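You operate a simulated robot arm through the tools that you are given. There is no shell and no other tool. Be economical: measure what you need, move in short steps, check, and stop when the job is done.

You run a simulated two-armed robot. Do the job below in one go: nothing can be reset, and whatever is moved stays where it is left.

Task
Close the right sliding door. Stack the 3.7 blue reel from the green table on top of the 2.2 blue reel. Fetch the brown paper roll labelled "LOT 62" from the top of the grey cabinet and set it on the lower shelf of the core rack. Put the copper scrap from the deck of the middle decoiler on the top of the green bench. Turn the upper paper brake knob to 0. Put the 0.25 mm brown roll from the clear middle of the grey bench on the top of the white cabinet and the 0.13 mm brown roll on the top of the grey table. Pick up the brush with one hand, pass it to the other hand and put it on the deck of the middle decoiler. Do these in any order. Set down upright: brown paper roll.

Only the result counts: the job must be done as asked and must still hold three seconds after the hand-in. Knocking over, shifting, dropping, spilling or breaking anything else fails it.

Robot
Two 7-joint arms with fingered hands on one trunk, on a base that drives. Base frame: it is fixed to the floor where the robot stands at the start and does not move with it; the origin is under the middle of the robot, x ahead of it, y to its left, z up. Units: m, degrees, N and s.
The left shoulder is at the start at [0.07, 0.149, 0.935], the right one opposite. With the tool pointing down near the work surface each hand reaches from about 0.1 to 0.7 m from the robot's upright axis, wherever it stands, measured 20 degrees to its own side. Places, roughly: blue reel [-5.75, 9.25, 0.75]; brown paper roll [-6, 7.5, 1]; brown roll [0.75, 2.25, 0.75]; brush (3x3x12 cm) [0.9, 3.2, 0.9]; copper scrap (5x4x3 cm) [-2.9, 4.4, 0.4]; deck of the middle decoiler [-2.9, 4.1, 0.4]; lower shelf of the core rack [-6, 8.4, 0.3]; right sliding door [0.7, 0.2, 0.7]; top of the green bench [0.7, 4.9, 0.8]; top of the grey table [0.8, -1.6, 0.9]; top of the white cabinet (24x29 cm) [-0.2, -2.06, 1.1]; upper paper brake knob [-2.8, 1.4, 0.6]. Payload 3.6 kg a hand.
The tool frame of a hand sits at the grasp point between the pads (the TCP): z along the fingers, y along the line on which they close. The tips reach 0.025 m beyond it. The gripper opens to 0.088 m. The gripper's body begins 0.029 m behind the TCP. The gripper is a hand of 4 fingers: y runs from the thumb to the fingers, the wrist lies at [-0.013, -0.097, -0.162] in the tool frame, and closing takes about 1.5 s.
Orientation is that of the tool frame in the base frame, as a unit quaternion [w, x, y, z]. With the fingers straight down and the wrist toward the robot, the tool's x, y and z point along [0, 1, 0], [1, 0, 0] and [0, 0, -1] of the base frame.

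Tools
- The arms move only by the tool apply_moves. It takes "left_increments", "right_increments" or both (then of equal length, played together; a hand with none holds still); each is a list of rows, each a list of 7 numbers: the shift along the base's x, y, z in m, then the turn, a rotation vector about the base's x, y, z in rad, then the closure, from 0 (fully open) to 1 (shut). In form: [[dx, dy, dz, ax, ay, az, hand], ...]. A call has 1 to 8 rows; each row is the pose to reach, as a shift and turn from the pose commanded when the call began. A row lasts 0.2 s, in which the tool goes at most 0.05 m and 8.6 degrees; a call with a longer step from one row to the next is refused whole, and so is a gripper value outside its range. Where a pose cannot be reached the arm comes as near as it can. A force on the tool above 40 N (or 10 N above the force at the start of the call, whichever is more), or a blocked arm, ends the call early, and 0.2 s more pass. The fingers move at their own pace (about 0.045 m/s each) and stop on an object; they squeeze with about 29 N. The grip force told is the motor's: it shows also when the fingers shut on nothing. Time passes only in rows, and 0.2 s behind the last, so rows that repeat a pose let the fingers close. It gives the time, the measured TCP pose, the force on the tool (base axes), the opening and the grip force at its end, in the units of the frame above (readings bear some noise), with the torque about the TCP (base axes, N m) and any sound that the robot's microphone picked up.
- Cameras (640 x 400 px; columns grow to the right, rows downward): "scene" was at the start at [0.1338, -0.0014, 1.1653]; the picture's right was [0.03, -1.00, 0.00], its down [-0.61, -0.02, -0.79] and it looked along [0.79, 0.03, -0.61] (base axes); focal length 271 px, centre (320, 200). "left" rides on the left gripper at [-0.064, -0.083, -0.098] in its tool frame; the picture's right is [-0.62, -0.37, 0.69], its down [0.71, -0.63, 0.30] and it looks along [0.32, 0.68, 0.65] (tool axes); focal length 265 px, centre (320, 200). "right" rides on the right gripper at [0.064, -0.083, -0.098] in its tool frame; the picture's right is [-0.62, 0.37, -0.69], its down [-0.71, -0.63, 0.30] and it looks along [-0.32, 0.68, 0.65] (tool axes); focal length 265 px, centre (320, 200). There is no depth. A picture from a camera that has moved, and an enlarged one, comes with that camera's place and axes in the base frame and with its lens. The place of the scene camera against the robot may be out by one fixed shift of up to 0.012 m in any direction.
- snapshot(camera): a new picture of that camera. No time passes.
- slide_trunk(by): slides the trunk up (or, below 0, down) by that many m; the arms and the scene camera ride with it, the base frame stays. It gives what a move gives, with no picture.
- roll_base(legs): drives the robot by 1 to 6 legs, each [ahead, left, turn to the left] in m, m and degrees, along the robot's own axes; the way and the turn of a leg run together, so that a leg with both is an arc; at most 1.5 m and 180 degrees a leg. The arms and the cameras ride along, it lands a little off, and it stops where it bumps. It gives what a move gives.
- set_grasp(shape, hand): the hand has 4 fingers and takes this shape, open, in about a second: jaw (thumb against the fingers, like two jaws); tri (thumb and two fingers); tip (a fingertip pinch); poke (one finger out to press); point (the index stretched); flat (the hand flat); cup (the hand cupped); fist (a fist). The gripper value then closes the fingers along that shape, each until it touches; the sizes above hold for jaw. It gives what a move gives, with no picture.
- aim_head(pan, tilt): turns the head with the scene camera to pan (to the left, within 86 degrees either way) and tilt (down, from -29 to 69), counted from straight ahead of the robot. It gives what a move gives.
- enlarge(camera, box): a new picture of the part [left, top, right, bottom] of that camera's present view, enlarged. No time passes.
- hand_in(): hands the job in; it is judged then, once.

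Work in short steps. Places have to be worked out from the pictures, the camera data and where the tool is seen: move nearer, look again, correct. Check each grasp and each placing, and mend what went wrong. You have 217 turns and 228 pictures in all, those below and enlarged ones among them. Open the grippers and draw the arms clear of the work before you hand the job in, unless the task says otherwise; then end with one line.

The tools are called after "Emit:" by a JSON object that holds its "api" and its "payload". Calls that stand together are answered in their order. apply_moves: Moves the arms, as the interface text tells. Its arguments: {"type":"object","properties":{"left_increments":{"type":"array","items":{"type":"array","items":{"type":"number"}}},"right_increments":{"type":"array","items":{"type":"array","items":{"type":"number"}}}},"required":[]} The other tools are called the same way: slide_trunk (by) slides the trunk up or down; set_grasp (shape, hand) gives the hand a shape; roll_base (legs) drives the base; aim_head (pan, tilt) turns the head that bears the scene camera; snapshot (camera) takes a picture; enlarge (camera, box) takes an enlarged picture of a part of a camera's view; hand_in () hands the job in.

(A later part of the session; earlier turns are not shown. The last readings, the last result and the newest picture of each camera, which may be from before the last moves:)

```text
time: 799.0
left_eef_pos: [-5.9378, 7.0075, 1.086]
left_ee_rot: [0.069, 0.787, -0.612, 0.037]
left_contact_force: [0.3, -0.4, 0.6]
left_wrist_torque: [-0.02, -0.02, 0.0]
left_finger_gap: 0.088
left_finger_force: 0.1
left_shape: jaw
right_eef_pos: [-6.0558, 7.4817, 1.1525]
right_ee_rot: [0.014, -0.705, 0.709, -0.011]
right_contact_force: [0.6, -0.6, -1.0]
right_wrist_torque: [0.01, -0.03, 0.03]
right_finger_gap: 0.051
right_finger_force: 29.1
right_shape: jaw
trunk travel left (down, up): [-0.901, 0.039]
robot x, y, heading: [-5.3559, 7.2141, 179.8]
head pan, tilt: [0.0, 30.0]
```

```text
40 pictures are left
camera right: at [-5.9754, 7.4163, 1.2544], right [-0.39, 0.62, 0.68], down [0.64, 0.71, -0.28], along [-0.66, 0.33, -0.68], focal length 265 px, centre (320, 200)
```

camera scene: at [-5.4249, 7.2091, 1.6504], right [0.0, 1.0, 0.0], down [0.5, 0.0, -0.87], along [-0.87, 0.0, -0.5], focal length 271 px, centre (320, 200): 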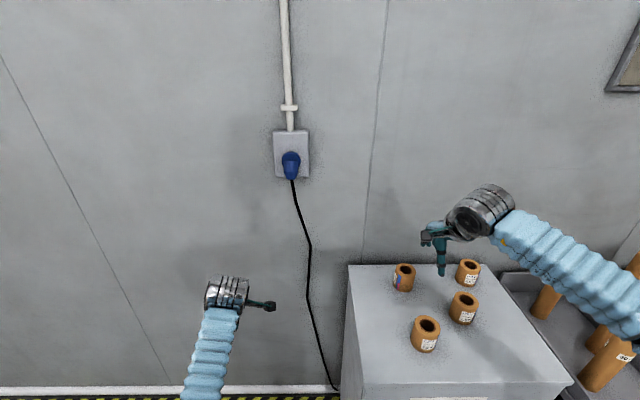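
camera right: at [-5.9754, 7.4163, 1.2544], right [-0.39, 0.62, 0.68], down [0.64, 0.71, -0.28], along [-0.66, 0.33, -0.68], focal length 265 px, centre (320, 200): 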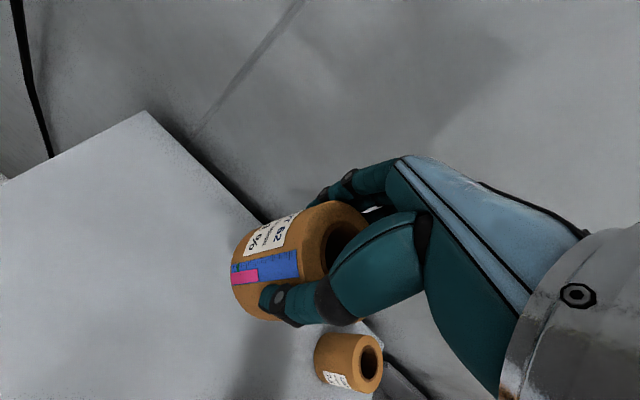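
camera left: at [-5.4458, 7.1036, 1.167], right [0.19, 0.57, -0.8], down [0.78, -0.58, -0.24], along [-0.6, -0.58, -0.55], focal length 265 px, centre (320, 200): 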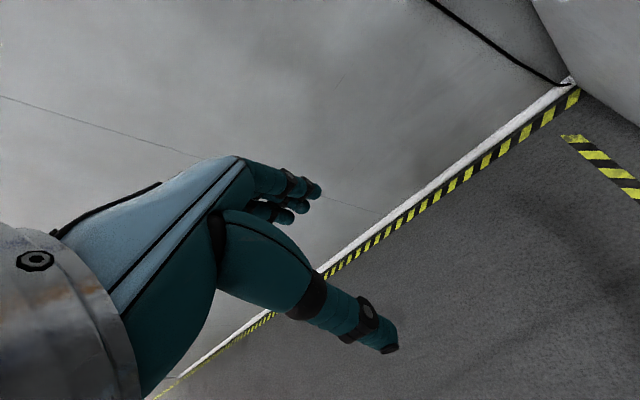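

LOT 62 is held. I back off and move right in front of the core rack.

Emit:
{"api": "roll_base", "payload": {"legs": [[-0.4, 0, 0]]}}

Emit:
{"api": "roll_base", "payload": {"legs": [[0, -0.85, 0]]}}

Emit:
{"api": "aim_head", "payload": {"pan": -15, "tilt": 40}}

Emit:
{"api": "snapshot", "payload": {"camera": "scene"}}

```text
time: 804.6
left_eef_pos: [-5.5376, 7.0033, 1.086]
left_ee_rot: [0.07, 0.787, -0.611, 0.036]
left_contact_force: [0.5, -0.1, -0.1]
left_wrist_torque: [0.0, 0.02, -0.01]
left_finger_gap: 0.0878
left_finger_force: 0.1
left_shape: jaw
right_eef_pos: [-5.657, 7.4785, 1.1525]
right_ee_rot: [0.014, -0.706, 0.708, -0.012]
right_contact_force: [0.3, 0.7, -1.0]
right_wrist_torque: [-0.02, 0.0, -0.01]
right_finger_gap: 0.0511
right_finger_force: 29.0
right_shape: jaw
trunk travel left (down, up): [-0.901, 0.039]
robot x, y, heading: [-4.9471, 7.2144, 180.1]
head pan, tilt: [0.0, 30.0]
```

```text
time: 815.8
left_eef_pos: [-5.5412, 7.8529, 1.0856]
left_ee_rot: [0.069, 0.79, -0.608, 0.038]
left_contact_force: [-0.2, -0.1, 0.2]
left_wrist_torque: [-0.01, -0.01, 0.01]
left_finger_gap: 0.0875
left_finger_force: 0.1
left_shape: jaw
right_eef_pos: [-5.6615, 8.3268, 1.1531]
right_ee_rot: [-0.014, 0.708, -0.706, 0.012]
right_contact_force: [0.1, -0.1, -0.6]
right_wrist_torque: [-0.01, 0.02, 0.03]
right_finger_gap: 0.0506
right_finger_force: 28.8
right_shape: jaw
trunk travel left (down, up): [-0.901, 0.039]
robot x, y, heading: [-4.9527, 8.0688, -180.0]
head pan, tilt: [0.0, 30.0]
```

```text
time: 816.6
left_eef_pos: [-5.5404, 7.8536, 1.0843]
left_ee_rot: [0.068, 0.789, -0.609, 0.037]
left_contact_force: [-0.7, 0.4, 0.2]
left_wrist_torque: [-0.01, -0.01, 0.0]
left_finger_gap: 0.0878
left_finger_force: 0.1
left_shape: jaw
right_eef_pos: [-5.661, 8.3262, 1.1521]
right_ee_rot: [-0.014, 0.709, -0.705, 0.012]
right_contact_force: [-0.4, -0.2, -0.9]
right_wrist_torque: [0.03, 0.01, 0.0]
right_finger_gap: 0.0507
right_finger_force: 29.2
right_shape: jaw
trunk travel left (down, up): [-0.901, 0.039]
robot x, y, heading: [-4.9535, 8.0696, -179.5]
head pan, tilt: [-15.0, 40.0]
```

```text
39 pictures are left
camera scene: at [-5.0904, 8.084, 1.6371], right [0.25, 0.97, 0.0], down [0.62, -0.16, -0.77], along [-0.74, 0.19, -0.64], focal length 271 px, centre (320, 200)
```

scene: 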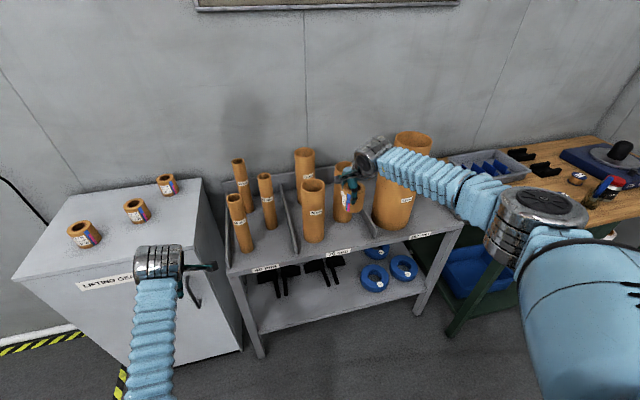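

Free space on the lower shelf is near [-5.82, 8.38]. I retract the left hand so it stays clear of the cabinet, then lower the trunk.

Emit:
{"api": "apply_moves", "payload": {"left_increments": [[0.025, 0, 0.03, 0, 0, 0, 0], [0.05, 0, 0.06, 0, 0, 0, 0], [0.08, 0, 0.09, 0, 0, 0, 0], [0.11, 0, 0.11, 0, 0, 0, 0], [0.14, 0, 0.12, 0, 0, 0, 0]]}}

Emit:
{"api": "slide_trunk", "payload": {"by": -0.4}}

Emit:
{"api": "slide_trunk", "payload": {"by": -0.365}}

Emit:
{"api": "snapshot", "payload": {"camera": "right"}}

Emit:
{"api": "snapshot", "payload": {"camera": "scene"}}

```text
time: 817.8
left_eef_pos: [-5.4005, 7.8402, 1.2139]
left_ee_rot: [0.091, 0.792, -0.602, 0.044]
left_contact_force: [-0.3, -1.0, 0.5]
left_wrist_torque: [0.01, 0.0, -0.01]
left_finger_gap: 0.0878
left_finger_force: 0.0
left_shape: jaw
right_eef_pos: [-5.66, 8.3276, 1.1546]
right_ee_rot: [-0.014, 0.709, -0.705, 0.012]
right_contact_force: [0.4, 0.0, -0.5]
right_wrist_torque: [0.0, 0.02, 0.0]
right_finger_gap: 0.0508
right_finger_force: 28.9
right_shape: jaw
trunk travel left (down, up): [-0.901, 0.039]
robot x, y, heading: [-4.9554, 8.0708, -179.8]
head pan, tilt: [-15.0, 40.0]
```

```text
time: 821.6
left_eef_pos: [-5.3983, 7.8434, 0.8072]
left_ee_rot: [0.086, 0.789, -0.606, 0.048]
left_contact_force: [-0.1, 1.0, -0.2]
left_wrist_torque: [0.02, -0.02, 0.01]
left_finger_gap: 0.0878
left_finger_force: 0.0
left_shape: jaw
right_eef_pos: [-5.6619, 8.3273, 0.7544]
right_ee_rot: [-0.014, 0.709, -0.705, 0.011]
right_contact_force: [0.6, -0.1, -1.0]
right_wrist_torque: [0.02, -0.03, 0.0]
right_finger_gap: 0.0509
right_finger_force: 28.8
right_shape: jaw
trunk travel left (down, up): [-0.501, 0.439]
robot x, y, heading: [-4.9552, 8.0684, -179.6]
head pan, tilt: [-15.0, 40.0]
```

```text
time: 825.2
left_eef_pos: [-5.3998, 7.8444, 0.4404]
left_ee_rot: [0.086, 0.788, -0.607, 0.05]
left_contact_force: [-0.4, 0.2, 0.2]
left_wrist_torque: [0.02, -0.03, 0.01]
left_finger_gap: 0.0874
left_finger_force: 0.1
left_shape: jaw
right_eef_pos: [-5.662, 8.3277, 0.3877]
right_ee_rot: [-0.014, 0.709, -0.705, 0.012]
right_contact_force: [0.0, 0.4, -1.0]
right_wrist_torque: [0.0, 0.0, 0.01]
right_finger_gap: 0.0505
right_finger_force: 28.6
right_shape: jaw
trunk travel left (down, up): [-0.136, 0.804]
robot x, y, heading: [-4.9538, 8.0662, -179.2]
head pan, tilt: [-15.0, 40.0]
```

```text
38 pictures are left
camera right: at [-5.5803, 8.2625, 0.4898], right [-0.4, 0.62, 0.68], down [0.64, 0.72, -0.28], along [-0.66, 0.32, -0.68], focal length 265 px, centre (320, 200)
```

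right: 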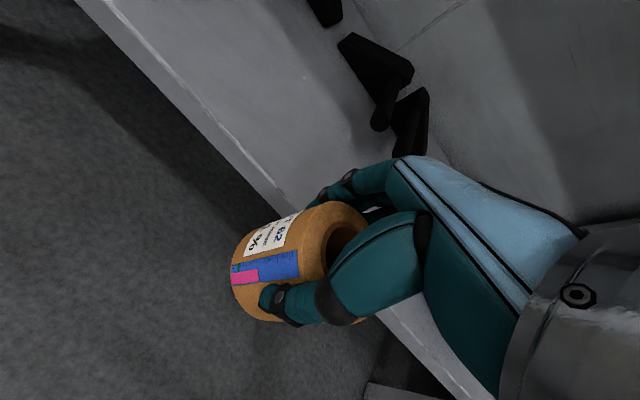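

```text
37 pictures are left
camera scene: at [-5.0891, 8.085, 0.8722], right [0.25, 0.97, 0.0], down [0.62, -0.16, -0.77], along [-0.74, 0.19, -0.64], focal length 271 px, centre (320, 200)
```

scene: 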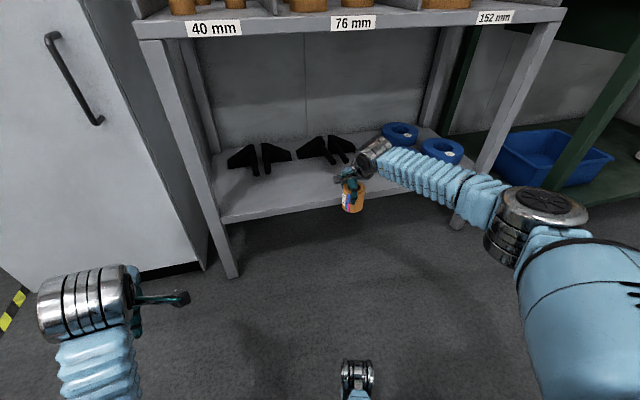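

Height looks right (roll bottom ≈0.35). I drive forward 0.18 m over the lower shelf.

Emit:
{"api": "roll_base", "payload": {"legs": [[0.18, 0, 0]]}}

Emit:
{"api": "snapshot", "payload": {"camera": "right"}}

Emit:
{"api": "snapshot", "payload": {"camera": "scene"}}

```text
time: 828.1
left_eef_pos: [-5.5807, 7.8402, 0.4461]
left_ee_rot: [0.089, 0.791, -0.604, 0.045]
left_contact_force: [0.3, 0.2, 0.4]
left_wrist_torque: [0.01, 0.0, 0.05]
left_finger_gap: 0.0877
left_finger_force: 0.0
left_shape: jaw
right_eef_pos: [-5.841, 8.3256, 0.3875]
right_ee_rot: [-0.014, 0.709, -0.705, 0.011]
right_contact_force: [-0.2, 0.1, -1.3]
right_wrist_torque: [-0.03, 0.0, 0.02]
right_finger_gap: 0.0505
right_finger_force: 29.3
right_shape: jaw
trunk travel left (down, up): [-0.136, 0.804]
robot x, y, heading: [-5.1355, 8.0673, -179.6]
head pan, tilt: [-15.0, 40.0]
```

```text
36 pictures are left
camera right: at [-5.76, 8.2608, 0.4896], right [-0.4, 0.62, 0.68], down [0.64, 0.72, -0.28], along [-0.66, 0.32, -0.68], focal length 265 px, centre (320, 200)
```

right: 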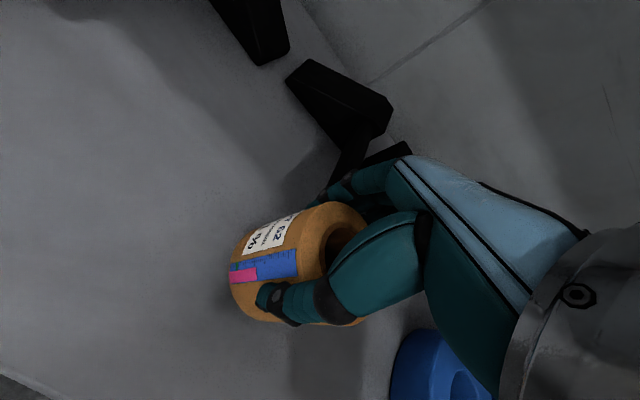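

```text
35 pictures are left
camera scene: at [-5.2715, 8.0835, 0.8722], right [0.25, 0.97, 0.0], down [0.62, -0.16, -0.77], along [-0.74, 0.19, -0.64], focal length 271 px, centre (320, 200)
```

scene: 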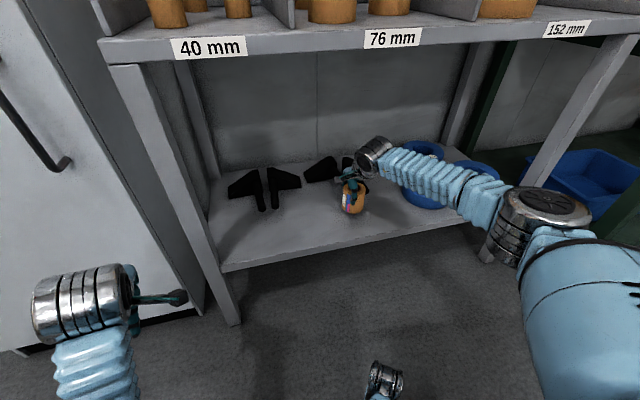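

Over the shelf. I shift 2.5 cm toward me, away from the black stands, and lower.

Emit:
{"api": "apply_moves", "payload": {"right_increments": [[0.025, 0, 0, 0, 0, 0, 1], [0.025, 0, -0.02, 0, 0, 0, 1], [0.025, 0, -0.035, 0, 0, 0, 1], [0.025, 0, -0.045, 0, 0, 0, 1], [0.025, 0, -0.05, 0, 0, 0, 1]]}}

Emit:
{"api": "apply_moves", "payload": {"right_increments": [[0, 0, -0.006, 0, 0, 0, 1], [0, 0, -0.01, 0, 0, 0, 1]]}}

Emit:
{"api": "apply_moves", "payload": {"right_increments": [[0, 0, -0.005, 0, 0, 0, 1], [0, 0, -0.009, 0, 0, 0, 1]]}}

Emit:
{"api": "snapshot", "payload": {"camera": "right"}}

```text
time: 829.3
left_eef_pos: [-5.5807, 7.8395, 0.4441]
left_ee_rot: [0.09, 0.79, -0.605, 0.046]
left_contact_force: [0.4, -0.1, 1.1]
left_wrist_torque: [0.0, 0.04, 0.0]
left_finger_gap: 0.0876
left_finger_force: 0.0
left_shape: jaw
right_eef_pos: [-5.8141, 8.3249, 0.3355]
right_ee_rot: [-0.016, 0.709, -0.705, 0.013]
right_contact_force: [0.5, 0.1, 0.3]
right_wrist_torque: [-0.01, 0.0, -0.05]
right_finger_gap: 0.0269
right_finger_force: 28.6
right_shape: jaw
trunk travel left (down, up): [-0.136, 0.804]
robot x, y, heading: [-5.1384, 8.0663, -179.5]
head pan, tilt: [-15.0, 40.0]
```

```text
time: 829.9
left_eef_pos: [-5.5809, 7.8394, 0.4457]
left_ee_rot: [0.091, 0.79, -0.604, 0.046]
left_contact_force: [0.5, 0.2, 0.2]
left_wrist_torque: [-0.02, -0.03, -0.01]
left_finger_gap: 0.088
left_finger_force: 0.0
left_shape: jaw
right_eef_pos: [-5.8144, 8.3255, 0.3268]
right_ee_rot: [-0.014, 0.709, -0.705, 0.011]
right_contact_force: [-0.1, 0.2, 1.2]
right_wrist_torque: [0.01, 0.0, -0.04]
right_finger_gap: 0.0272
right_finger_force: 28.2
right_shape: jaw
trunk travel left (down, up): [-0.136, 0.804]
robot x, y, heading: [-5.1377, 8.0641, -179.3]
head pan, tilt: [-15.0, 40.0]
```

```text
time: 830.5
left_eef_pos: [-5.5815, 7.8398, 0.4468]
left_ee_rot: [0.09, 0.791, -0.604, 0.044]
left_contact_force: [-0.1, -0.5, 0.2]
left_wrist_torque: [-0.01, 0.0, -0.05]
left_finger_gap: 0.088
left_finger_force: 0.1
left_shape: jaw
right_eef_pos: [-5.817, 8.3247, 0.3226]
right_ee_rot: [-0.011, 0.709, -0.705, 0.01]
right_contact_force: [-1.7, 1.2, 10.4]
right_wrist_torque: [0.09, 0.21, 0.0]
right_finger_gap: 0.0275
right_finger_force: 28.7
right_shape: jaw
trunk travel left (down, up): [-0.136, 0.804]
robot x, y, heading: [-5.1383, 8.0672, -179.6]
head pan, tilt: [-15.0, 40.0]
```

```text
34 pictures are left
camera right: at [-5.7354, 8.2605, 0.4243], right [-0.39, 0.62, 0.68], down [0.63, 0.72, -0.28], along [-0.67, 0.32, -0.67], focal length 265 px, centre (320, 200)
```

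right: 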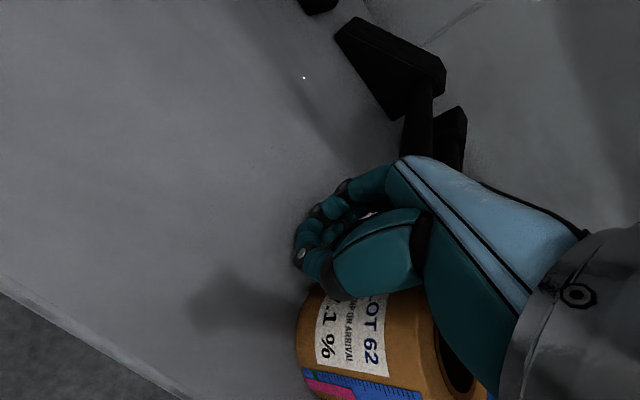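

The roll seems to have slipped out of the grip sideways onto the shelf. I check from the scene camera before moving.

Emit:
{"api": "enlarge", "payload": {"camera": "scene", "box": [270, 110, 450, 250]}}

```text
2.86 times, centred on (360, 180) of scene
camera zoom: at [-5.2701, 8.0829, 0.8727], right [0.25, 0.97, 0.0], down [0.62, -0.16, -0.77], along [-0.74, 0.19, -0.64], focal length 773 px, centre (206, 257)
```

zoom: 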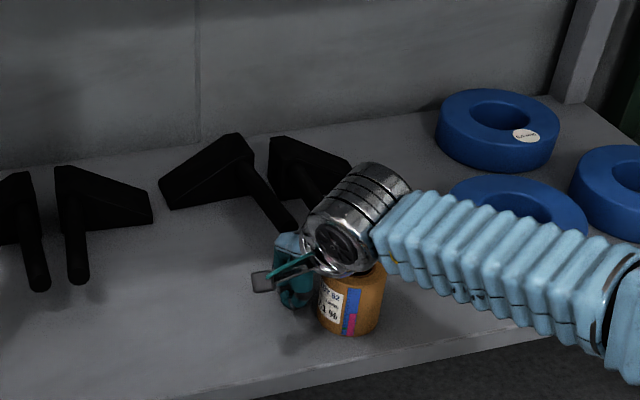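

The roll stands upright on the shelf beside the hand. I open gently, move the hand left away from it, then withdraw.

Emit:
{"api": "apply_moves", "payload": {"right_increments": [[0, 0, 0.006, 0, 0, 0, 0.8], [0, -0.002, 0.008, 0, 0, 0, 0.7], [0, -0.015, 0.01, 0, 0, 0, 0.65], [0, -0.035, 0.012, 0, 0, 0, 0.6], [0, -0.05, 0.03, 0, 0, 0, 0.6], [0.01, -0.05, 0.06, 0, 0, 0, 0.6]]}}

Emit:
{"api": "snapshot", "payload": {"camera": "right"}}

```text
time: 831.9
left_eef_pos: [-5.5816, 7.8388, 0.4462]
left_ee_rot: [0.09, 0.791, -0.604, 0.046]
left_contact_force: [-0.6, 0.0, 0.0]
left_wrist_torque: [0.0, 0.02, -0.03]
left_finger_gap: 0.0875
left_finger_force: 0.1
left_shape: jaw
right_eef_pos: [-5.8043, 8.2746, 0.3798]
right_ee_rot: [-0.014, 0.709, -0.705, 0.011]
right_contact_force: [0.2, -0.1, -0.8]
right_wrist_torque: [0.01, 0.03, 0.01]
right_finger_gap: 0.035
right_finger_force: 0.1
right_shape: jaw
trunk travel left (down, up): [-0.136, 0.804]
robot x, y, heading: [-5.1377, 8.0633, -179.5]
head pan, tilt: [-15.0, 40.0]
```

```text
32 pictures are left
camera right: at [-5.7242, 8.2098, 0.4817], right [-0.4, 0.61, 0.68], down [0.64, 0.72, -0.28], along [-0.66, 0.32, -0.68], focal length 265 px, centre (320, 200)
```

right: 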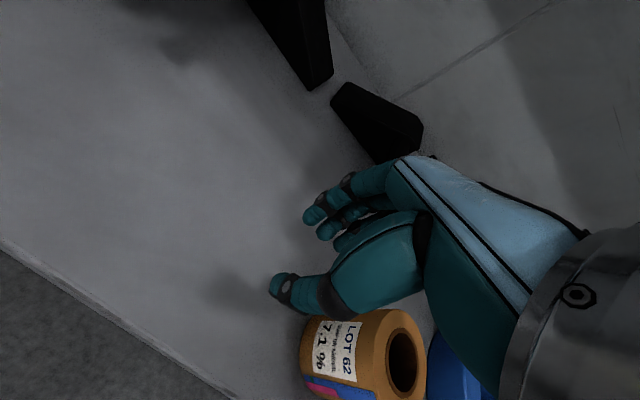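

Standing upright on the lower shelf. I back out 0.19 m (the pallet is behind), raise the trunk, and move right to the green table.

Emit:
{"api": "roll_base", "payload": {"legs": [[-0.19, 0, 0]]}}

Emit:
{"api": "slide_trunk", "payload": {"by": 0.4}}

Emit:
{"api": "slide_trunk", "payload": {"by": 0.3}}

Emit:
{"api": "roll_base", "payload": {"legs": [[0, -0.9, 0]]}}

Emit:
{"api": "aim_head", "payload": {"pan": -15, "tilt": 35}}

Emit:
{"api": "snapshot", "payload": {"camera": "scene"}}

```text
time: 834.9
left_eef_pos: [-5.3928, 7.8414, 0.4455]
left_ee_rot: [0.091, 0.79, -0.605, 0.046]
left_contact_force: [0.4, 0.3, -0.1]
left_wrist_torque: [0.0, 0.01, 0.01]
left_finger_gap: 0.0876
left_finger_force: 0.0
left_shape: jaw
right_eef_pos: [-5.6156, 8.2781, 0.3799]
right_ee_rot: [-0.013, 0.708, -0.706, 0.012]
right_contact_force: [-0.2, 0.1, -0.2]
right_wrist_torque: [0.0, 0.03, 0.02]
right_finger_gap: 0.035
right_finger_force: 0.0
right_shape: jaw
trunk travel left (down, up): [-0.136, 0.804]
robot x, y, heading: [-4.9431, 8.0669, -179.3]
head pan, tilt: [-15.0, 40.0]
```

```text
time: 838.8
left_eef_pos: [-5.3929, 7.8413, 0.8457]
left_ee_rot: [0.091, 0.79, -0.604, 0.047]
left_contact_force: [-0.7, 0.2, 0.1]
left_wrist_torque: [-0.01, 0.0, 0.01]
left_finger_gap: 0.0877
left_finger_force: 0.1
left_shape: jaw
right_eef_pos: [-5.6164, 8.2781, 0.7795]
right_ee_rot: [-0.013, 0.708, -0.706, 0.012]
right_contact_force: [0.2, 0.0, -0.2]
right_wrist_torque: [-0.02, -0.02, 0.02]
right_finger_gap: 0.035
right_finger_force: 0.1
right_shape: jaw
trunk travel left (down, up): [-0.536, 0.404]
robot x, y, heading: [-4.945, 8.0703, -179.7]
head pan, tilt: [-15.0, 40.0]
```

```text
time: 841.8
left_eef_pos: [-5.3933, 7.8412, 1.1449]
left_ee_rot: [0.091, 0.79, -0.605, 0.047]
left_contact_force: [-0.1, 0.1, 0.7]
left_wrist_torque: [-0.01, 0.01, -0.01]
left_finger_gap: 0.0878
left_finger_force: 0.0
left_shape: jaw
right_eef_pos: [-5.6158, 8.2785, 1.0799]
right_ee_rot: [-0.013, 0.708, -0.706, 0.012]
right_contact_force: [0.9, 1.3, -0.7]
right_wrist_torque: [0.02, 0.0, -0.01]
right_finger_gap: 0.0347
right_finger_force: 0.1
right_shape: jaw
trunk travel left (down, up): [-0.836, 0.104]
robot x, y, heading: [-4.9453, 8.065, -179.9]
head pan, tilt: [-15.0, 40.0]
```

```text
time: 853.5
left_eef_pos: [-5.3994, 8.7362, 1.1458]
left_ee_rot: [0.091, 0.791, -0.603, 0.046]
left_contact_force: [-0.2, -0.7, 0.1]
left_wrist_torque: [-0.03, 0.01, -0.04]
left_finger_gap: 0.0878
left_finger_force: 0.0
left_shape: jaw
right_eef_pos: [-5.622, 9.171, 1.0795]
right_ee_rot: [-0.012, 0.709, -0.705, 0.012]
right_contact_force: [-0.6, 0.6, -0.6]
right_wrist_torque: [0.02, -0.03, 0.01]
right_finger_gap: 0.0349
right_finger_force: 0.0
right_shape: jaw
trunk travel left (down, up): [-0.836, 0.104]
robot x, y, heading: [-4.9529, 8.96, -179.5]
head pan, tilt: [-15.0, 40.0]
```

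```text
time: 854.1
left_eef_pos: [-5.3986, 8.7329, 1.1465]
left_ee_rot: [0.091, 0.791, -0.603, 0.046]
left_contact_force: [0.5, -0.3, 0.0]
left_wrist_torque: [0.01, 0.01, -0.02]
left_finger_gap: 0.0877
left_finger_force: 0.2
left_shape: jaw
right_eef_pos: [-5.6218, 9.1701, 1.0797]
right_ee_rot: [-0.013, 0.709, -0.705, 0.012]
right_contact_force: [-0.4, 0.0, 0.2]
right_wrist_torque: [0.0, 0.01, 0.01]
right_finger_gap: 0.0349
right_finger_force: 0.0
right_shape: jaw
trunk travel left (down, up): [-0.836, 0.104]
robot x, y, heading: [-4.9499, 8.9629, -179.5]
head pan, tilt: [-15.0, 35.0]
```

```text
31 pictures are left
camera scene: at [-5.0894, 8.98, 1.5798], right [0.25, 0.97, 0.0], down [0.56, -0.14, -0.82], along [-0.79, 0.21, -0.57], focal length 271 px, centre (320, 200)
```

scene: 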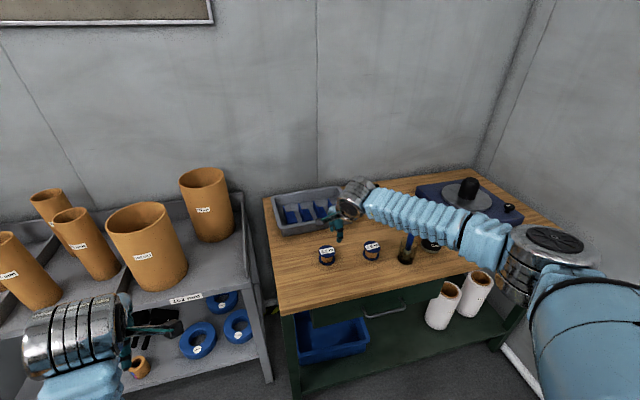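

I zoom in on the reels on the table.

Emit:
{"api": "enlarge", "payload": {"camera": "scene", "box": [300, 220, 460, 290]}}

```text
4.00 times, centred on (380, 255) of scene
camera zoom: at [-5.0894, 8.98, 1.5798], right [0.25, 0.97, 0.0], down [0.56, -0.14, -0.82], along [-0.79, 0.21, -0.57], focal length 1082 px, centre (80, -20)
```

zoom: 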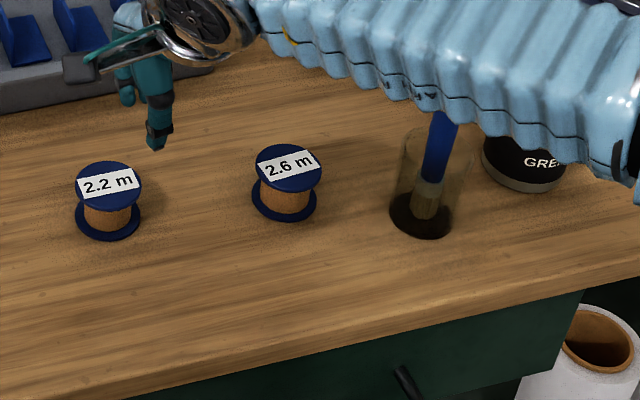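

2.2 and 2.6 are visible; 3.7 must be hidden by my arm. I lift and retract the right hand for a clear view.

Emit:
{"api": "apply_moves", "payload": {"right_increments": [[0.03, -0.02, 0.02, 0, 0, 0, 0], [0.06, -0.04, 0.04, 0, 0, 0, 0], [0.09, -0.06, 0.06, 0, 0, 0, 0], [0.12, -0.08, 0.08, 0, 0, 0, 0], [0.15, -0.1, 0.1, 0, 0, 0, 0]]}}

Emit:
{"api": "aim_head", "payload": {"pan": -25, "tilt": 35}}

Emit:
{"api": "snapshot", "payload": {"camera": "scene"}}

Emit:
{"api": "snapshot", "payload": {"camera": "right"}}

```text
time: 855.3
left_eef_pos: [-5.3976, 8.7331, 1.1465]
left_ee_rot: [0.091, 0.791, -0.604, 0.045]
left_contact_force: [0.2, -0.1, 0.1]
left_wrist_torque: [0.0, 0.01, 0.0]
left_finger_gap: 0.0876
left_finger_force: 0.0
left_shape: jaw
right_eef_pos: [-5.4697, 9.0688, 1.1806]
right_ee_rot: [-0.012, 0.708, -0.706, 0.011]
right_contact_force: [0.0, -0.3, -0.1]
right_wrist_torque: [0.01, 0.01, -0.01]
right_finger_gap: 0.0879
right_finger_force: 0.1
right_shape: jaw
trunk travel left (down, up): [-0.836, 0.104]
robot x, y, heading: [-4.9507, 8.9634, -179.9]
head pan, tilt: [-15.0, 35.0]
```

```text
time: 856.0
left_eef_pos: [-5.3988, 8.734, 1.1457]
left_ee_rot: [0.091, 0.791, -0.604, 0.045]
left_contact_force: [0.3, 0.1, -0.8]
left_wrist_torque: [-0.02, 0.03, 0.04]
left_finger_gap: 0.088
left_finger_force: 0.1
left_shape: jaw
right_eef_pos: [-5.4721, 9.0704, 1.1794]
right_ee_rot: [-0.013, 0.708, -0.706, 0.011]
right_contact_force: [0.3, 0.1, 0.4]
right_wrist_torque: [-0.06, 0.0, 0.0]
right_finger_gap: 0.0877
right_finger_force: 0.1
right_shape: jaw
trunk travel left (down, up): [-0.836, 0.104]
robot x, y, heading: [-4.9508, 8.9633, -179.4]
head pan, tilt: [-25.0, 35.0]
```

```text
29 pictures are left
camera scene: at [-5.0837, 8.994, 1.5799], right [0.42, 0.91, 0.0], down [0.52, -0.24, -0.82], along [-0.75, 0.34, -0.57], focal length 271 px, centre (320, 200)
```

scene: 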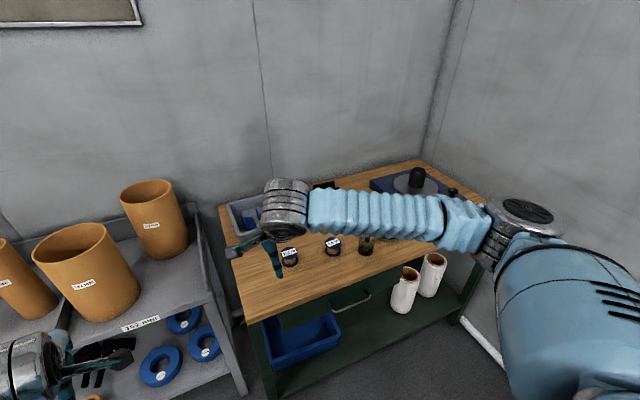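

```text
28 pictures are left
camera right: at [-5.3916, 9.0048, 1.2814], right [-0.4, 0.62, 0.68], down [0.64, 0.72, -0.28], along [-0.66, 0.32, -0.68], focal length 265 px, centre (320, 200)
```

right: 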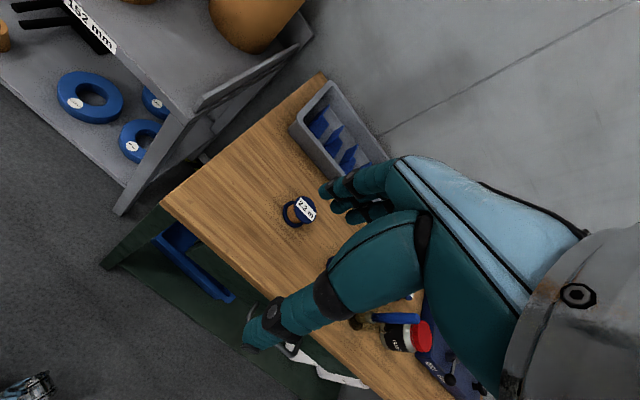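

The forearm still hides part of the table. I shift the robot left 0.35 m and look right.

Emit:
{"api": "roll_base", "payload": {"legs": [[0, 0.35, 0]]}}

Emit:
{"api": "aim_head", "payload": {"pan": -42, "tilt": 25}}

Emit:
{"api": "snapshot", "payload": {"camera": "scene"}}

```text
time: 861.1
left_eef_pos: [-5.3965, 8.3845, 1.147]
left_ee_rot: [0.093, 0.79, -0.604, 0.047]
left_contact_force: [1.1, -0.3, 0.1]
left_wrist_torque: [-0.03, -0.01, 0.03]
left_finger_gap: 0.0875
left_finger_force: 0.0
left_shape: jaw
right_eef_pos: [-5.4701, 8.7196, 1.1792]
right_ee_rot: [-0.012, 0.708, -0.706, 0.013]
right_contact_force: [0.1, -0.4, -0.4]
right_wrist_torque: [-0.03, 0.03, 0.0]
right_finger_gap: 0.0877
right_finger_force: 0.0
right_shape: jaw
trunk travel left (down, up): [-0.836, 0.104]
robot x, y, heading: [-4.9497, 8.6101, -179.4]
head pan, tilt: [-25.0, 35.0]
```

```text
time: 861.9
left_eef_pos: [-5.3961, 8.3801, 1.1454]
left_ee_rot: [0.091, 0.79, -0.605, 0.045]
left_contact_force: [0.0, -1.5, -0.5]
left_wrist_torque: [-0.04, -0.02, 0.0]
left_finger_gap: 0.0875
left_finger_force: 0.0
left_shape: jaw
right_eef_pos: [-5.4703, 8.7165, 1.1787]
right_ee_rot: [-0.014, 0.708, -0.706, 0.012]
right_contact_force: [-0.3, 0.4, -0.4]
right_wrist_torque: [-0.01, 0.0, -0.04]
right_finger_gap: 0.0874
right_finger_force: 0.1
right_shape: jaw
trunk travel left (down, up): [-0.836, 0.104]
robot x, y, heading: [-4.9511, 8.6045, -179.5]
head pan, tilt: [-42.0, 25.0]
```

```text
27 pictures are left
camera scene: at [-5.07, 8.6626, 1.5956], right [0.66, 0.75, 0.0], down [0.32, -0.28, -0.91], along [-0.68, 0.6, -0.42], focal length 271 px, centre (320, 200)
```

scene: 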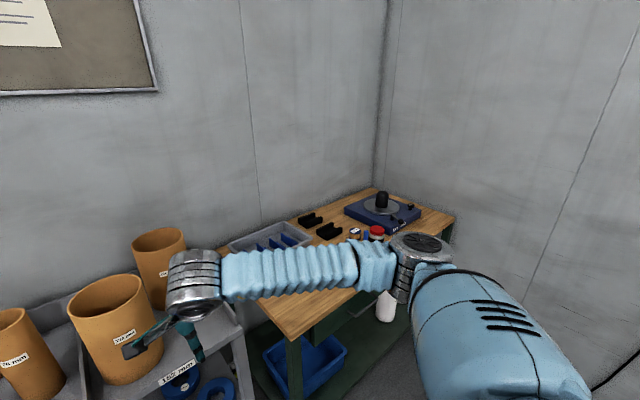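

A small item near the red cap could be the 3.7 reel; I zoom in.

Emit:
{"api": "enlarge", "payload": {"camera": "scene", "box": [300, 200, 420, 260]}}

```text
5.33 times, centred on (360, 230) of scene
camera zoom: at [-5.07, 8.6626, 1.5956], right [0.66, 0.75, 0.0], down [0.32, -0.28, -0.91], along [-0.68, 0.6, -0.42], focal length 1443 px, centre (107, 40)
```

zoom: 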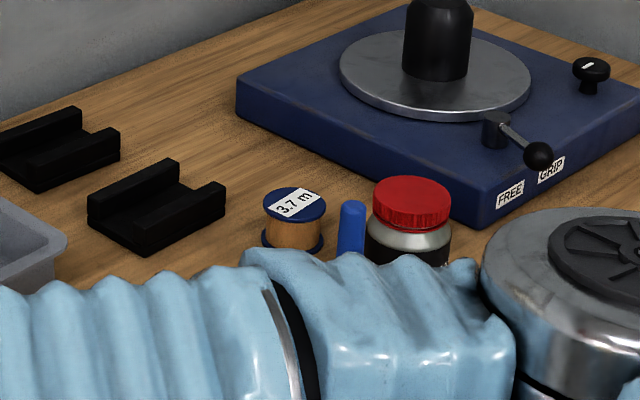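

The 3.7 reel is at about [-5.853, 9.596], the 2.2 at [-5.76, 9.188]. I drive into place and bring the right hand over the 3.7 reel at safe height.

Emit:
{"api": "roll_base", "payload": {"legs": [[0, -0.645, 0], [0.27, 0, 0]]}}

Emit:
{"api": "apply_moves", "payload": {"right_increments": [[-0.018, 0.04, 0, 0, 0, 0, 0], [-0.036, 0.08, 0, 0, 0, 0, 0], [-0.054, 0.12, 0, 0, 0, 0, 0], [-0.072, 0.16, 0, 0, 0, 0, 0], [-0.09, 0.2, 0, 0, 0, 0, 0], [-0.108, 0.235, 0, 0, 0, 0, 0]]}}

Emit:
{"api": "snapshot", "payload": {"camera": "right"}}

```text
time: 874.2
left_eef_pos: [-5.6706, 9.0194, 1.1446]
left_ee_rot: [0.091, 0.792, -0.602, 0.049]
left_contact_force: [-0.4, -0.1, -0.2]
left_wrist_torque: [-0.03, -0.01, 0.02]
left_finger_gap: 0.0878
left_finger_force: 0.0
left_shape: jaw
right_eef_pos: [-5.7479, 9.3541, 1.1774]
right_ee_rot: [-0.013, 0.71, -0.704, 0.014]
right_contact_force: [-0.5, 0.0, 0.5]
right_wrist_torque: [0.01, 0.0, 0.02]
right_finger_gap: 0.0877
right_finger_force: 0.0
right_shape: jaw
trunk travel left (down, up): [-0.836, 0.104]
robot x, y, heading: [-5.2245, 9.2498, -179.1]
head pan, tilt: [-42.0, 25.0]
```

```text
time: 875.6
left_eef_pos: [-5.6716, 9.0181, 1.144]
left_ee_rot: [0.089, 0.792, -0.602, 0.048]
left_contact_force: [0.5, 0.3, 0.3]
left_wrist_torque: [0.0, 0.0, 0.0]
left_finger_gap: 0.0876
left_finger_force: 0.0
left_shape: jaw
right_eef_pos: [-5.8555, 9.5883, 1.1793]
right_ee_rot: [-0.014, 0.712, -0.702, 0.012]
right_contact_force: [-0.5, 0.0, -0.7]
right_wrist_torque: [0.0, -0.01, 0.0]
right_finger_gap: 0.0877
right_finger_force: 0.0
right_shape: jaw
trunk travel left (down, up): [-0.836, 0.104]
robot x, y, heading: [-5.2258, 9.2452, -179.1]
head pan, tilt: [-42.0, 25.0]
```

```text
25 pictures are left
camera right: at [-5.7755, 9.5242, 1.2809], right [-0.4, 0.61, 0.68], down [0.63, 0.72, -0.28], along [-0.66, 0.32, -0.68], focal length 265 px, centre (320, 200)
```

right: 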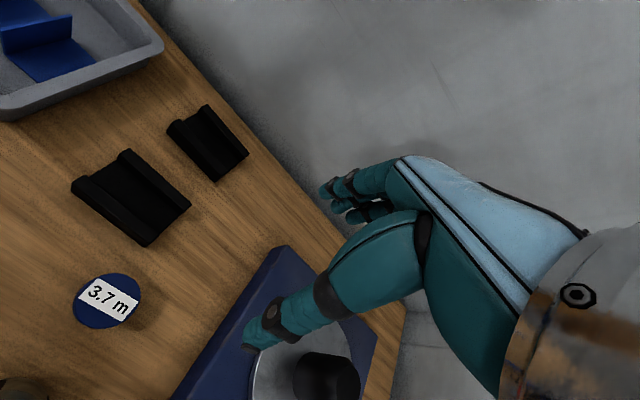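

The hand camera shows the reel at [-5.807, 9.556]. I correct, half-close slightly because of the can in front, lower the trunk, and look.

Emit:
{"api": "apply_moves", "payload": {"right_increments": [[0.022, -0.016, 0, 0, 0, 0, 0.15], [0.044, -0.032, 0, 0, 0, 0, 0.15], [0.044, -0.032, 0, 0, 0, 0, 0.15]]}}

Emit:
{"api": "slide_trunk", "payload": {"by": -0.2}}

Emit:
{"api": "snapshot", "payload": {"camera": "right"}}

```text
time: 876.4
left_eef_pos: [-5.6719, 9.017, 1.1438]
left_ee_rot: [0.089, 0.792, -0.602, 0.049]
left_contact_force: [-0.8, 0.4, 1.1]
left_wrist_torque: [-0.02, -0.04, -0.01]
left_finger_gap: 0.0877
left_finger_force: 0.1
left_shape: jaw
right_eef_pos: [-5.8132, 9.5554, 1.1794]
right_ee_rot: [-0.014, 0.711, -0.703, 0.011]
right_contact_force: [-0.5, -0.2, -0.3]
right_wrist_torque: [0.0, 0.05, 0.0]
right_finger_gap: 0.0753
right_finger_force: 0.1
right_shape: jaw
trunk travel left (down, up): [-0.836, 0.104]
robot x, y, heading: [-5.2268, 9.2457, -179.5]
head pan, tilt: [-42.0, 25.0]
```

```text
time: 878.5
left_eef_pos: [-5.6702, 9.0182, 0.9446]
left_ee_rot: [0.09, 0.792, -0.602, 0.048]
left_contact_force: [-0.9, -0.7, -0.9]
left_wrist_torque: [0.01, 0.01, 0.03]
left_finger_gap: 0.0876
left_finger_force: 0.1
left_shape: jaw
right_eef_pos: [-5.8119, 9.5567, 0.9789]
right_ee_rot: [-0.013, 0.711, -0.703, 0.012]
right_contact_force: [-0.2, -0.3, 1.5]
right_wrist_torque: [0.02, 0.01, 0.0]
right_finger_gap: 0.0751
right_finger_force: 0.0
right_shape: jaw
trunk travel left (down, up): [-0.636, 0.304]
robot x, y, heading: [-5.2303, 9.248, -179.2]
head pan, tilt: [-42.0, 25.0]
```

```text
24 pictures are left
camera right: at [-5.7305, 9.4917, 1.0812], right [-0.4, 0.61, 0.68], down [0.63, 0.72, -0.28], along [-0.66, 0.32, -0.68], focal length 265 px, centre (320, 200)
```

right: 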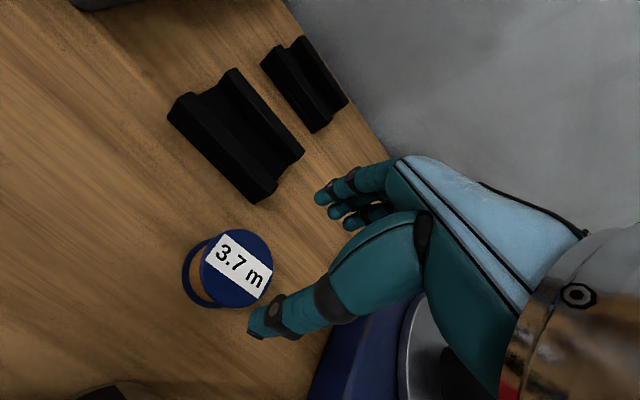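

Two hand views give the reel centre [-5.805, 9.5545], top z 0.89. I centre, lower, and look once.

Emit:
{"api": "apply_moves", "payload": {"right_increments": [[0.005, -0.002, 0, 0, 0, 0, 0.12], [0.005, -0.002, 0, 0, 0, 0, 0.12]]}}

Emit:
{"api": "slide_trunk", "payload": {"by": -0.105}}

Emit:
{"api": "snapshot", "payload": {"camera": "right"}}

```text
time: 879.1
left_eef_pos: [-5.6717, 9.0178, 0.9441]
left_ee_rot: [0.09, 0.792, -0.602, 0.048]
left_contact_force: [-0.7, -0.3, -0.5]
left_wrist_torque: [0.04, -0.01, -0.05]
left_finger_gap: 0.0877
left_finger_force: 0.1
left_shape: jaw
right_eef_pos: [-5.807, 9.5535, 0.9792]
right_ee_rot: [-0.013, 0.71, -0.704, 0.011]
right_contact_force: [-0.1, 1.3, 0.3]
right_wrist_torque: [0.01, 0.02, 0.03]
right_finger_gap: 0.0774
right_finger_force: 0.0
right_shape: jaw
trunk travel left (down, up): [-0.636, 0.304]
robot x, y, heading: [-5.2276, 9.2501, -179.4]
head pan, tilt: [-42.0, 25.0]
```

```text
time: 880.1
left_eef_pos: [-5.6732, 9.0202, 0.8768]
left_ee_rot: [0.101, 0.791, -0.603, 0.036]
left_contact_force: [-1.5, 0.8, 10.6]
left_wrist_torque: [0.11, -0.55, 0.06]
left_finger_gap: 0.088
left_finger_force: 0.1
left_shape: jaw
right_eef_pos: [-5.806, 9.5548, 0.9015]
right_ee_rot: [-0.012, 0.711, -0.703, 0.012]
right_contact_force: [0.8, -0.4, 0.4]
right_wrist_torque: [-0.03, -0.02, 0.0]
right_finger_gap: 0.0772
right_finger_force: 0.2
right_shape: jaw
trunk travel left (down, up): [-0.558, 0.382]
robot x, y, heading: [-5.2298, 9.2485, -179.2]
head pan, tilt: [-42.0, 25.0]
stopped: the force on the tool passed its limit at 56 N (the readings are from after the stop); the commanded pose is now the measured one
```

```text
23 pictures are left
camera right: at [-5.7252, 9.4906, 1.0031], right [-0.4, 0.61, 0.68], down [0.63, 0.72, -0.28], along [-0.66, 0.32, -0.68], focal length 265 px, centre (320, 200)
```

right: 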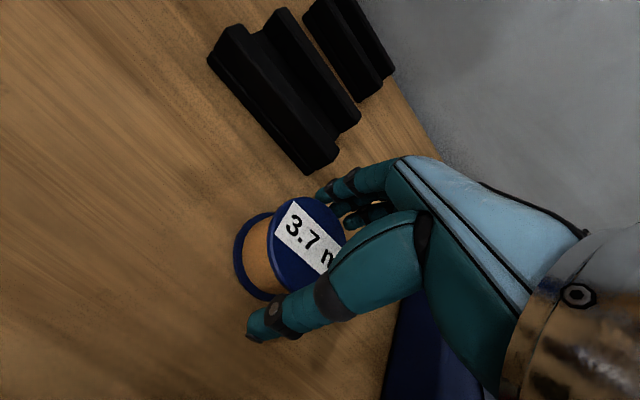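

The left hand touched the table (table z≈0.85). I lift the left, lower the right 2.2 cm, and close on the reel.

Emit:
{"api": "apply_moves", "payload": {"left_increments": [[0.01, 0, 0.03, 0, 0, 0, 0], [0.03, 0, 0.06, 0, 0, 0, 0], [0.05, 0, 0.09, 0, 0, 0, 0], [0.06, 0, 0.12, 0, 0, 0, 0], [0.06, 0, 0.12, 0, 0, 0, 0], [0.06, 0, 0.12, 0, 0, 0, 0], [0.06, 0, 0.12, 0, 0, 0, 0], [0.06, 0, 0.12, 0, 0, 0, 0]], "right_increments": [[0, 0, -0.012, 0, 0, 0, 0.12], [0, 0, -0.022, 0, 0, 0, 0.12], [0, 0, -0.022, 0, 0, 0, 0.5], [0, 0, -0.022, 0, 0, 0, 1], [0, 0, -0.022, 0, 0, 0, 1], [0, 0, -0.022, 0, 0, 0, 1], [0, 0, -0.022, 0, 0, 0, 1], [0, 0, -0.022, 0, 0, 0, 1]]}}

Emit:
{"api": "slide_trunk", "payload": {"by": 0.2}}

Emit:
{"api": "snapshot", "payload": {"camera": "right"}}

```text
time: 881.0
left_eef_pos: [-5.6283, 8.9723, 0.982]
left_ee_rot: [0.188, 0.795, -0.563, 0.127]
left_contact_force: [-0.4, 0.1, 1.0]
left_wrist_torque: [0.02, 0.02, 0.0]
left_finger_gap: 0.0877
left_finger_force: 0.1
left_shape: jaw
left hand out of reach, approached as far as the arm can: row 3, 4
right_eef_pos: [-5.8065, 9.5555, 0.8785]
right_ee_rot: [-0.013, 0.71, -0.704, 0.012]
right_contact_force: [0.5, -0.5, 0.5]
right_wrist_torque: [0.0, -0.01, -0.03]
right_finger_gap: 0.0513
right_finger_force: 19.8
right_shape: jaw
trunk travel left (down, up): [-0.558, 0.382]
robot x, y, heading: [-5.2245, 9.2502, -179.3]
head pan, tilt: [-42.0, 25.0]
stopped in row 4 (left hand): the arm was blocked; the commanded pose is now the measured one
```

```text
time: 883.2
left_eef_pos: [-5.6285, 8.9732, 1.183]
left_ee_rot: [0.188, 0.796, -0.562, 0.126]
left_contact_force: [0.1, 0.8, 0.6]
left_wrist_torque: [0.03, -0.01, 0.03]
left_finger_gap: 0.0877
left_finger_force: 0.0
left_shape: jaw
right_eef_pos: [-5.8064, 9.5554, 1.0791]
right_ee_rot: [-0.014, 0.71, -0.704, 0.012]
right_contact_force: [0.3, -0.5, -0.6]
right_wrist_torque: [-0.01, 0.01, 0.0]
right_finger_gap: 0.0503
right_finger_force: 29.2
right_shape: jaw
trunk travel left (down, up): [-0.758, 0.182]
robot x, y, heading: [-5.2298, 9.2517, -179.4]
head pan, tilt: [-42.0, 25.0]
```

```text
22 pictures are left
camera right: at [-5.726, 9.49, 1.1809], right [-0.4, 0.61, 0.68], down [0.63, 0.72, -0.28], along [-0.66, 0.32, -0.68], focal length 265 px, centre (320, 200)
```

right: 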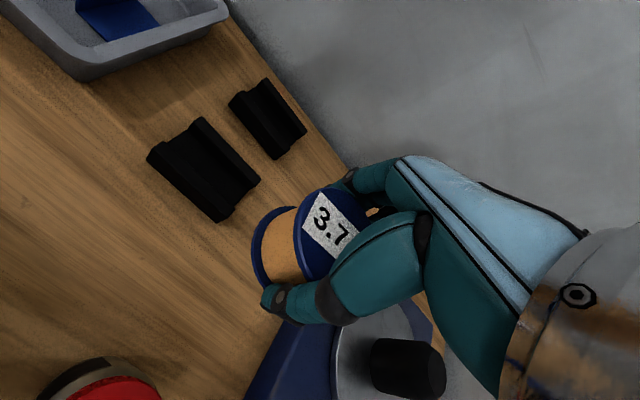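

The 3.7 reel is held. I move left toward the 2.2 reel and look.

Emit:
{"api": "roll_base", "payload": {"legs": [[0, 0.25, 0]]}}

Emit:
{"api": "apply_moves", "payload": {"right_increments": [[0.01, -0.03, 0.0, 0, 0, 0, 1], [0.02, -0.06, 0.0, 0, 0, 0, 1], [0.03, -0.09, 0, 0, 0, 0, 1]]}}

Emit:
{"api": "snapshot", "payload": {"camera": "right"}}

```text
time: 887.0
left_eef_pos: [-5.6239, 8.7247, 1.1838]
left_ee_rot: [0.191, 0.796, -0.561, 0.127]
left_contact_force: [0.4, 0.1, 0.1]
left_wrist_torque: [-0.01, 0.01, 0.02]
left_finger_gap: 0.088
left_finger_force: 0.0
left_shape: jaw
right_eef_pos: [-5.8043, 9.3093, 1.0794]
right_ee_rot: [-0.013, 0.711, -0.703, 0.012]
right_contact_force: [0.4, 0.7, -1.5]
right_wrist_torque: [0.02, 0.01, 0.0]
right_finger_gap: 0.0503
right_finger_force: 29.0
right_shape: jaw
trunk travel left (down, up): [-0.758, 0.182]
robot x, y, heading: [-5.2222, 8.9981, -179.1]
head pan, tilt: [-42.0, 25.0]
```

```text
time: 887.8
left_eef_pos: [-5.6256, 8.7248, 1.184]
left_ee_rot: [0.191, 0.795, -0.561, 0.128]
left_contact_force: [-0.1, 0.0, -0.1]
left_wrist_torque: [0.01, 0.04, -0.02]
left_finger_gap: 0.0878
left_finger_force: 0.0
left_shape: jaw
right_eef_pos: [-5.7742, 9.2164, 1.0794]
right_ee_rot: [-0.015, 0.711, -0.703, 0.012]
right_contact_force: [0.1, -0.1, -0.7]
right_wrist_torque: [-0.02, 0.0, 0.0]
right_finger_gap: 0.0505
right_finger_force: 29.7
right_shape: jaw
trunk travel left (down, up): [-0.758, 0.182]
robot x, y, heading: [-5.2254, 9.0002, -179.0]
head pan, tilt: [-42.0, 25.0]
```

```text
21 pictures are left
camera right: at [-5.6927, 9.1525, 1.1803], right [-0.4, 0.61, 0.68], down [0.63, 0.72, -0.28], along [-0.66, 0.32, -0.68], focal length 265 px, centre (320, 200)
```

right: 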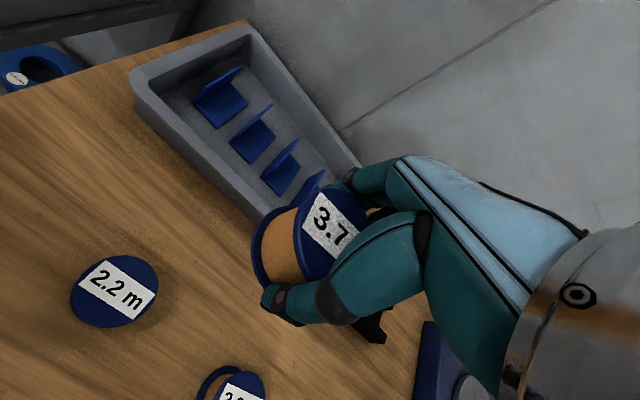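

The 2.2 reel is at [-5.723, 9.174]. I centre over it and lower to just above.

Emit:
{"api": "apply_moves", "payload": {"right_increments": [[0.025, -0.021, 0, 0, 0, 0, 1], [0.051, -0.042, 0, 0, 0, 0, 1], [0.051, -0.042, 0, 0, 0, 0, 1]]}}

Emit:
{"api": "slide_trunk", "payload": {"by": -0.12}}

Emit:
{"api": "snapshot", "payload": {"camera": "right"}}

Emit:
{"api": "aim_head", "payload": {"pan": -15, "tilt": 45}}

Emit:
{"api": "snapshot", "payload": {"camera": "scene"}}

```text
time: 888.5
left_eef_pos: [-5.6261, 8.7239, 1.1834]
left_ee_rot: [0.19, 0.796, -0.56, 0.129]
left_contact_force: [-0.9, 0.0, 0.6]
left_wrist_torque: [-0.01, 0.0, -0.01]
left_finger_gap: 0.0881
left_finger_force: 0.1
left_shape: jaw
right_eef_pos: [-5.7224, 9.1754, 1.0778]
right_ee_rot: [-0.015, 0.711, -0.703, 0.013]
right_contact_force: [-0.4, -0.2, -1.7]
right_wrist_torque: [0.01, -0.01, 0.0]
right_finger_gap: 0.0505
right_finger_force: 29.8
right_shape: jaw
trunk travel left (down, up): [-0.758, 0.182]
robot x, y, heading: [-5.2241, 8.9986, -179.1]
head pan, tilt: [-42.0, 25.0]
```

```text
time: 890.0
left_eef_pos: [-5.6254, 8.7237, 1.0641]
left_ee_rot: [0.191, 0.796, -0.56, 0.127]
left_contact_force: [-0.4, -0.1, -0.3]
left_wrist_torque: [0.02, 0.01, 0.0]
left_finger_gap: 0.0881
left_finger_force: 0.2
left_shape: jaw
right_eef_pos: [-5.7222, 9.1745, 0.9588]
right_ee_rot: [-0.013, 0.711, -0.703, 0.011]
right_contact_force: [0.6, 0.2, -0.7]
right_wrist_torque: [0.03, 0.02, 0.0]
right_finger_gap: 0.0502
right_finger_force: 28.7
right_shape: jaw
trunk travel left (down, up): [-0.638, 0.302]
robot x, y, heading: [-5.2238, 8.9924, -179.1]
head pan, tilt: [-42.0, 25.0]
```

```text
20 pictures are left
camera right: at [-5.6405, 9.1101, 1.0608], right [-0.4, 0.61, 0.68], down [0.63, 0.72, -0.28], along [-0.66, 0.32, -0.68], focal length 265 px, centre (320, 200)
```

right: 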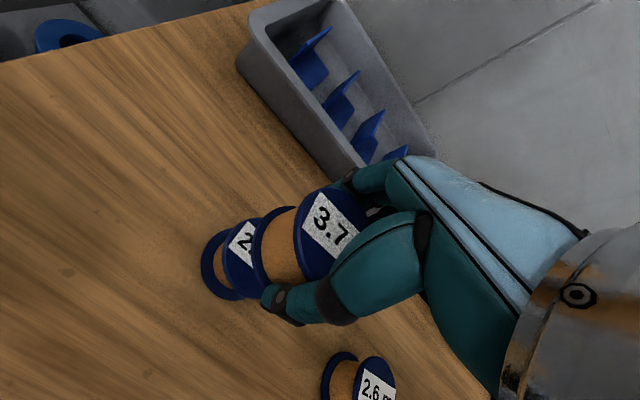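

```text
time: 891.0
left_eef_pos: [-5.6253, 8.7246, 1.0636]
left_ee_rot: [0.191, 0.796, -0.56, 0.128]
left_contact_force: [0.3, 0.1, 0.3]
left_wrist_torque: [0.0, 0.01, 0.01]
left_finger_gap: 0.0877
left_finger_force: 0.0
left_shape: jaw
right_eef_pos: [-5.7216, 9.1758, 0.959]
right_ee_rot: [-0.014, 0.712, -0.702, 0.012]
right_contact_force: [-0.3, 0.4, -0.9]
right_wrist_torque: [-0.01, 0.02, 0.01]
right_finger_gap: 0.0503
right_finger_force: 29.3
right_shape: jaw
trunk travel left (down, up): [-0.638, 0.302]
robot x, y, heading: [-5.2238, 8.9959, -178.9]
head pan, tilt: [-15.0, 45.0]
```

```text
19 pictures are left
camera scene: at [-5.3548, 9.013, 1.3678], right [0.24, 0.97, 0.0], down [0.69, -0.17, -0.71], along [-0.69, 0.17, -0.71], focal length 271 px, centre (320, 200)
```

scene: 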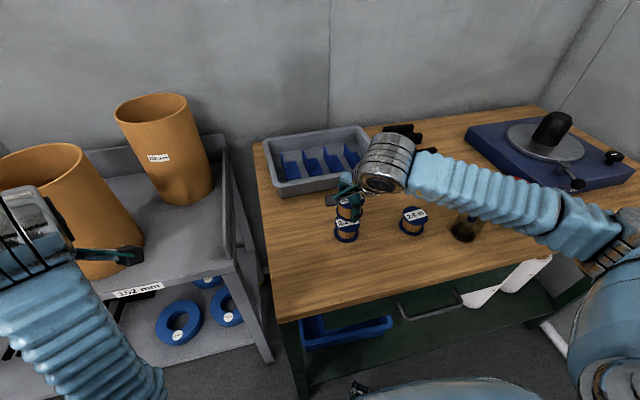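

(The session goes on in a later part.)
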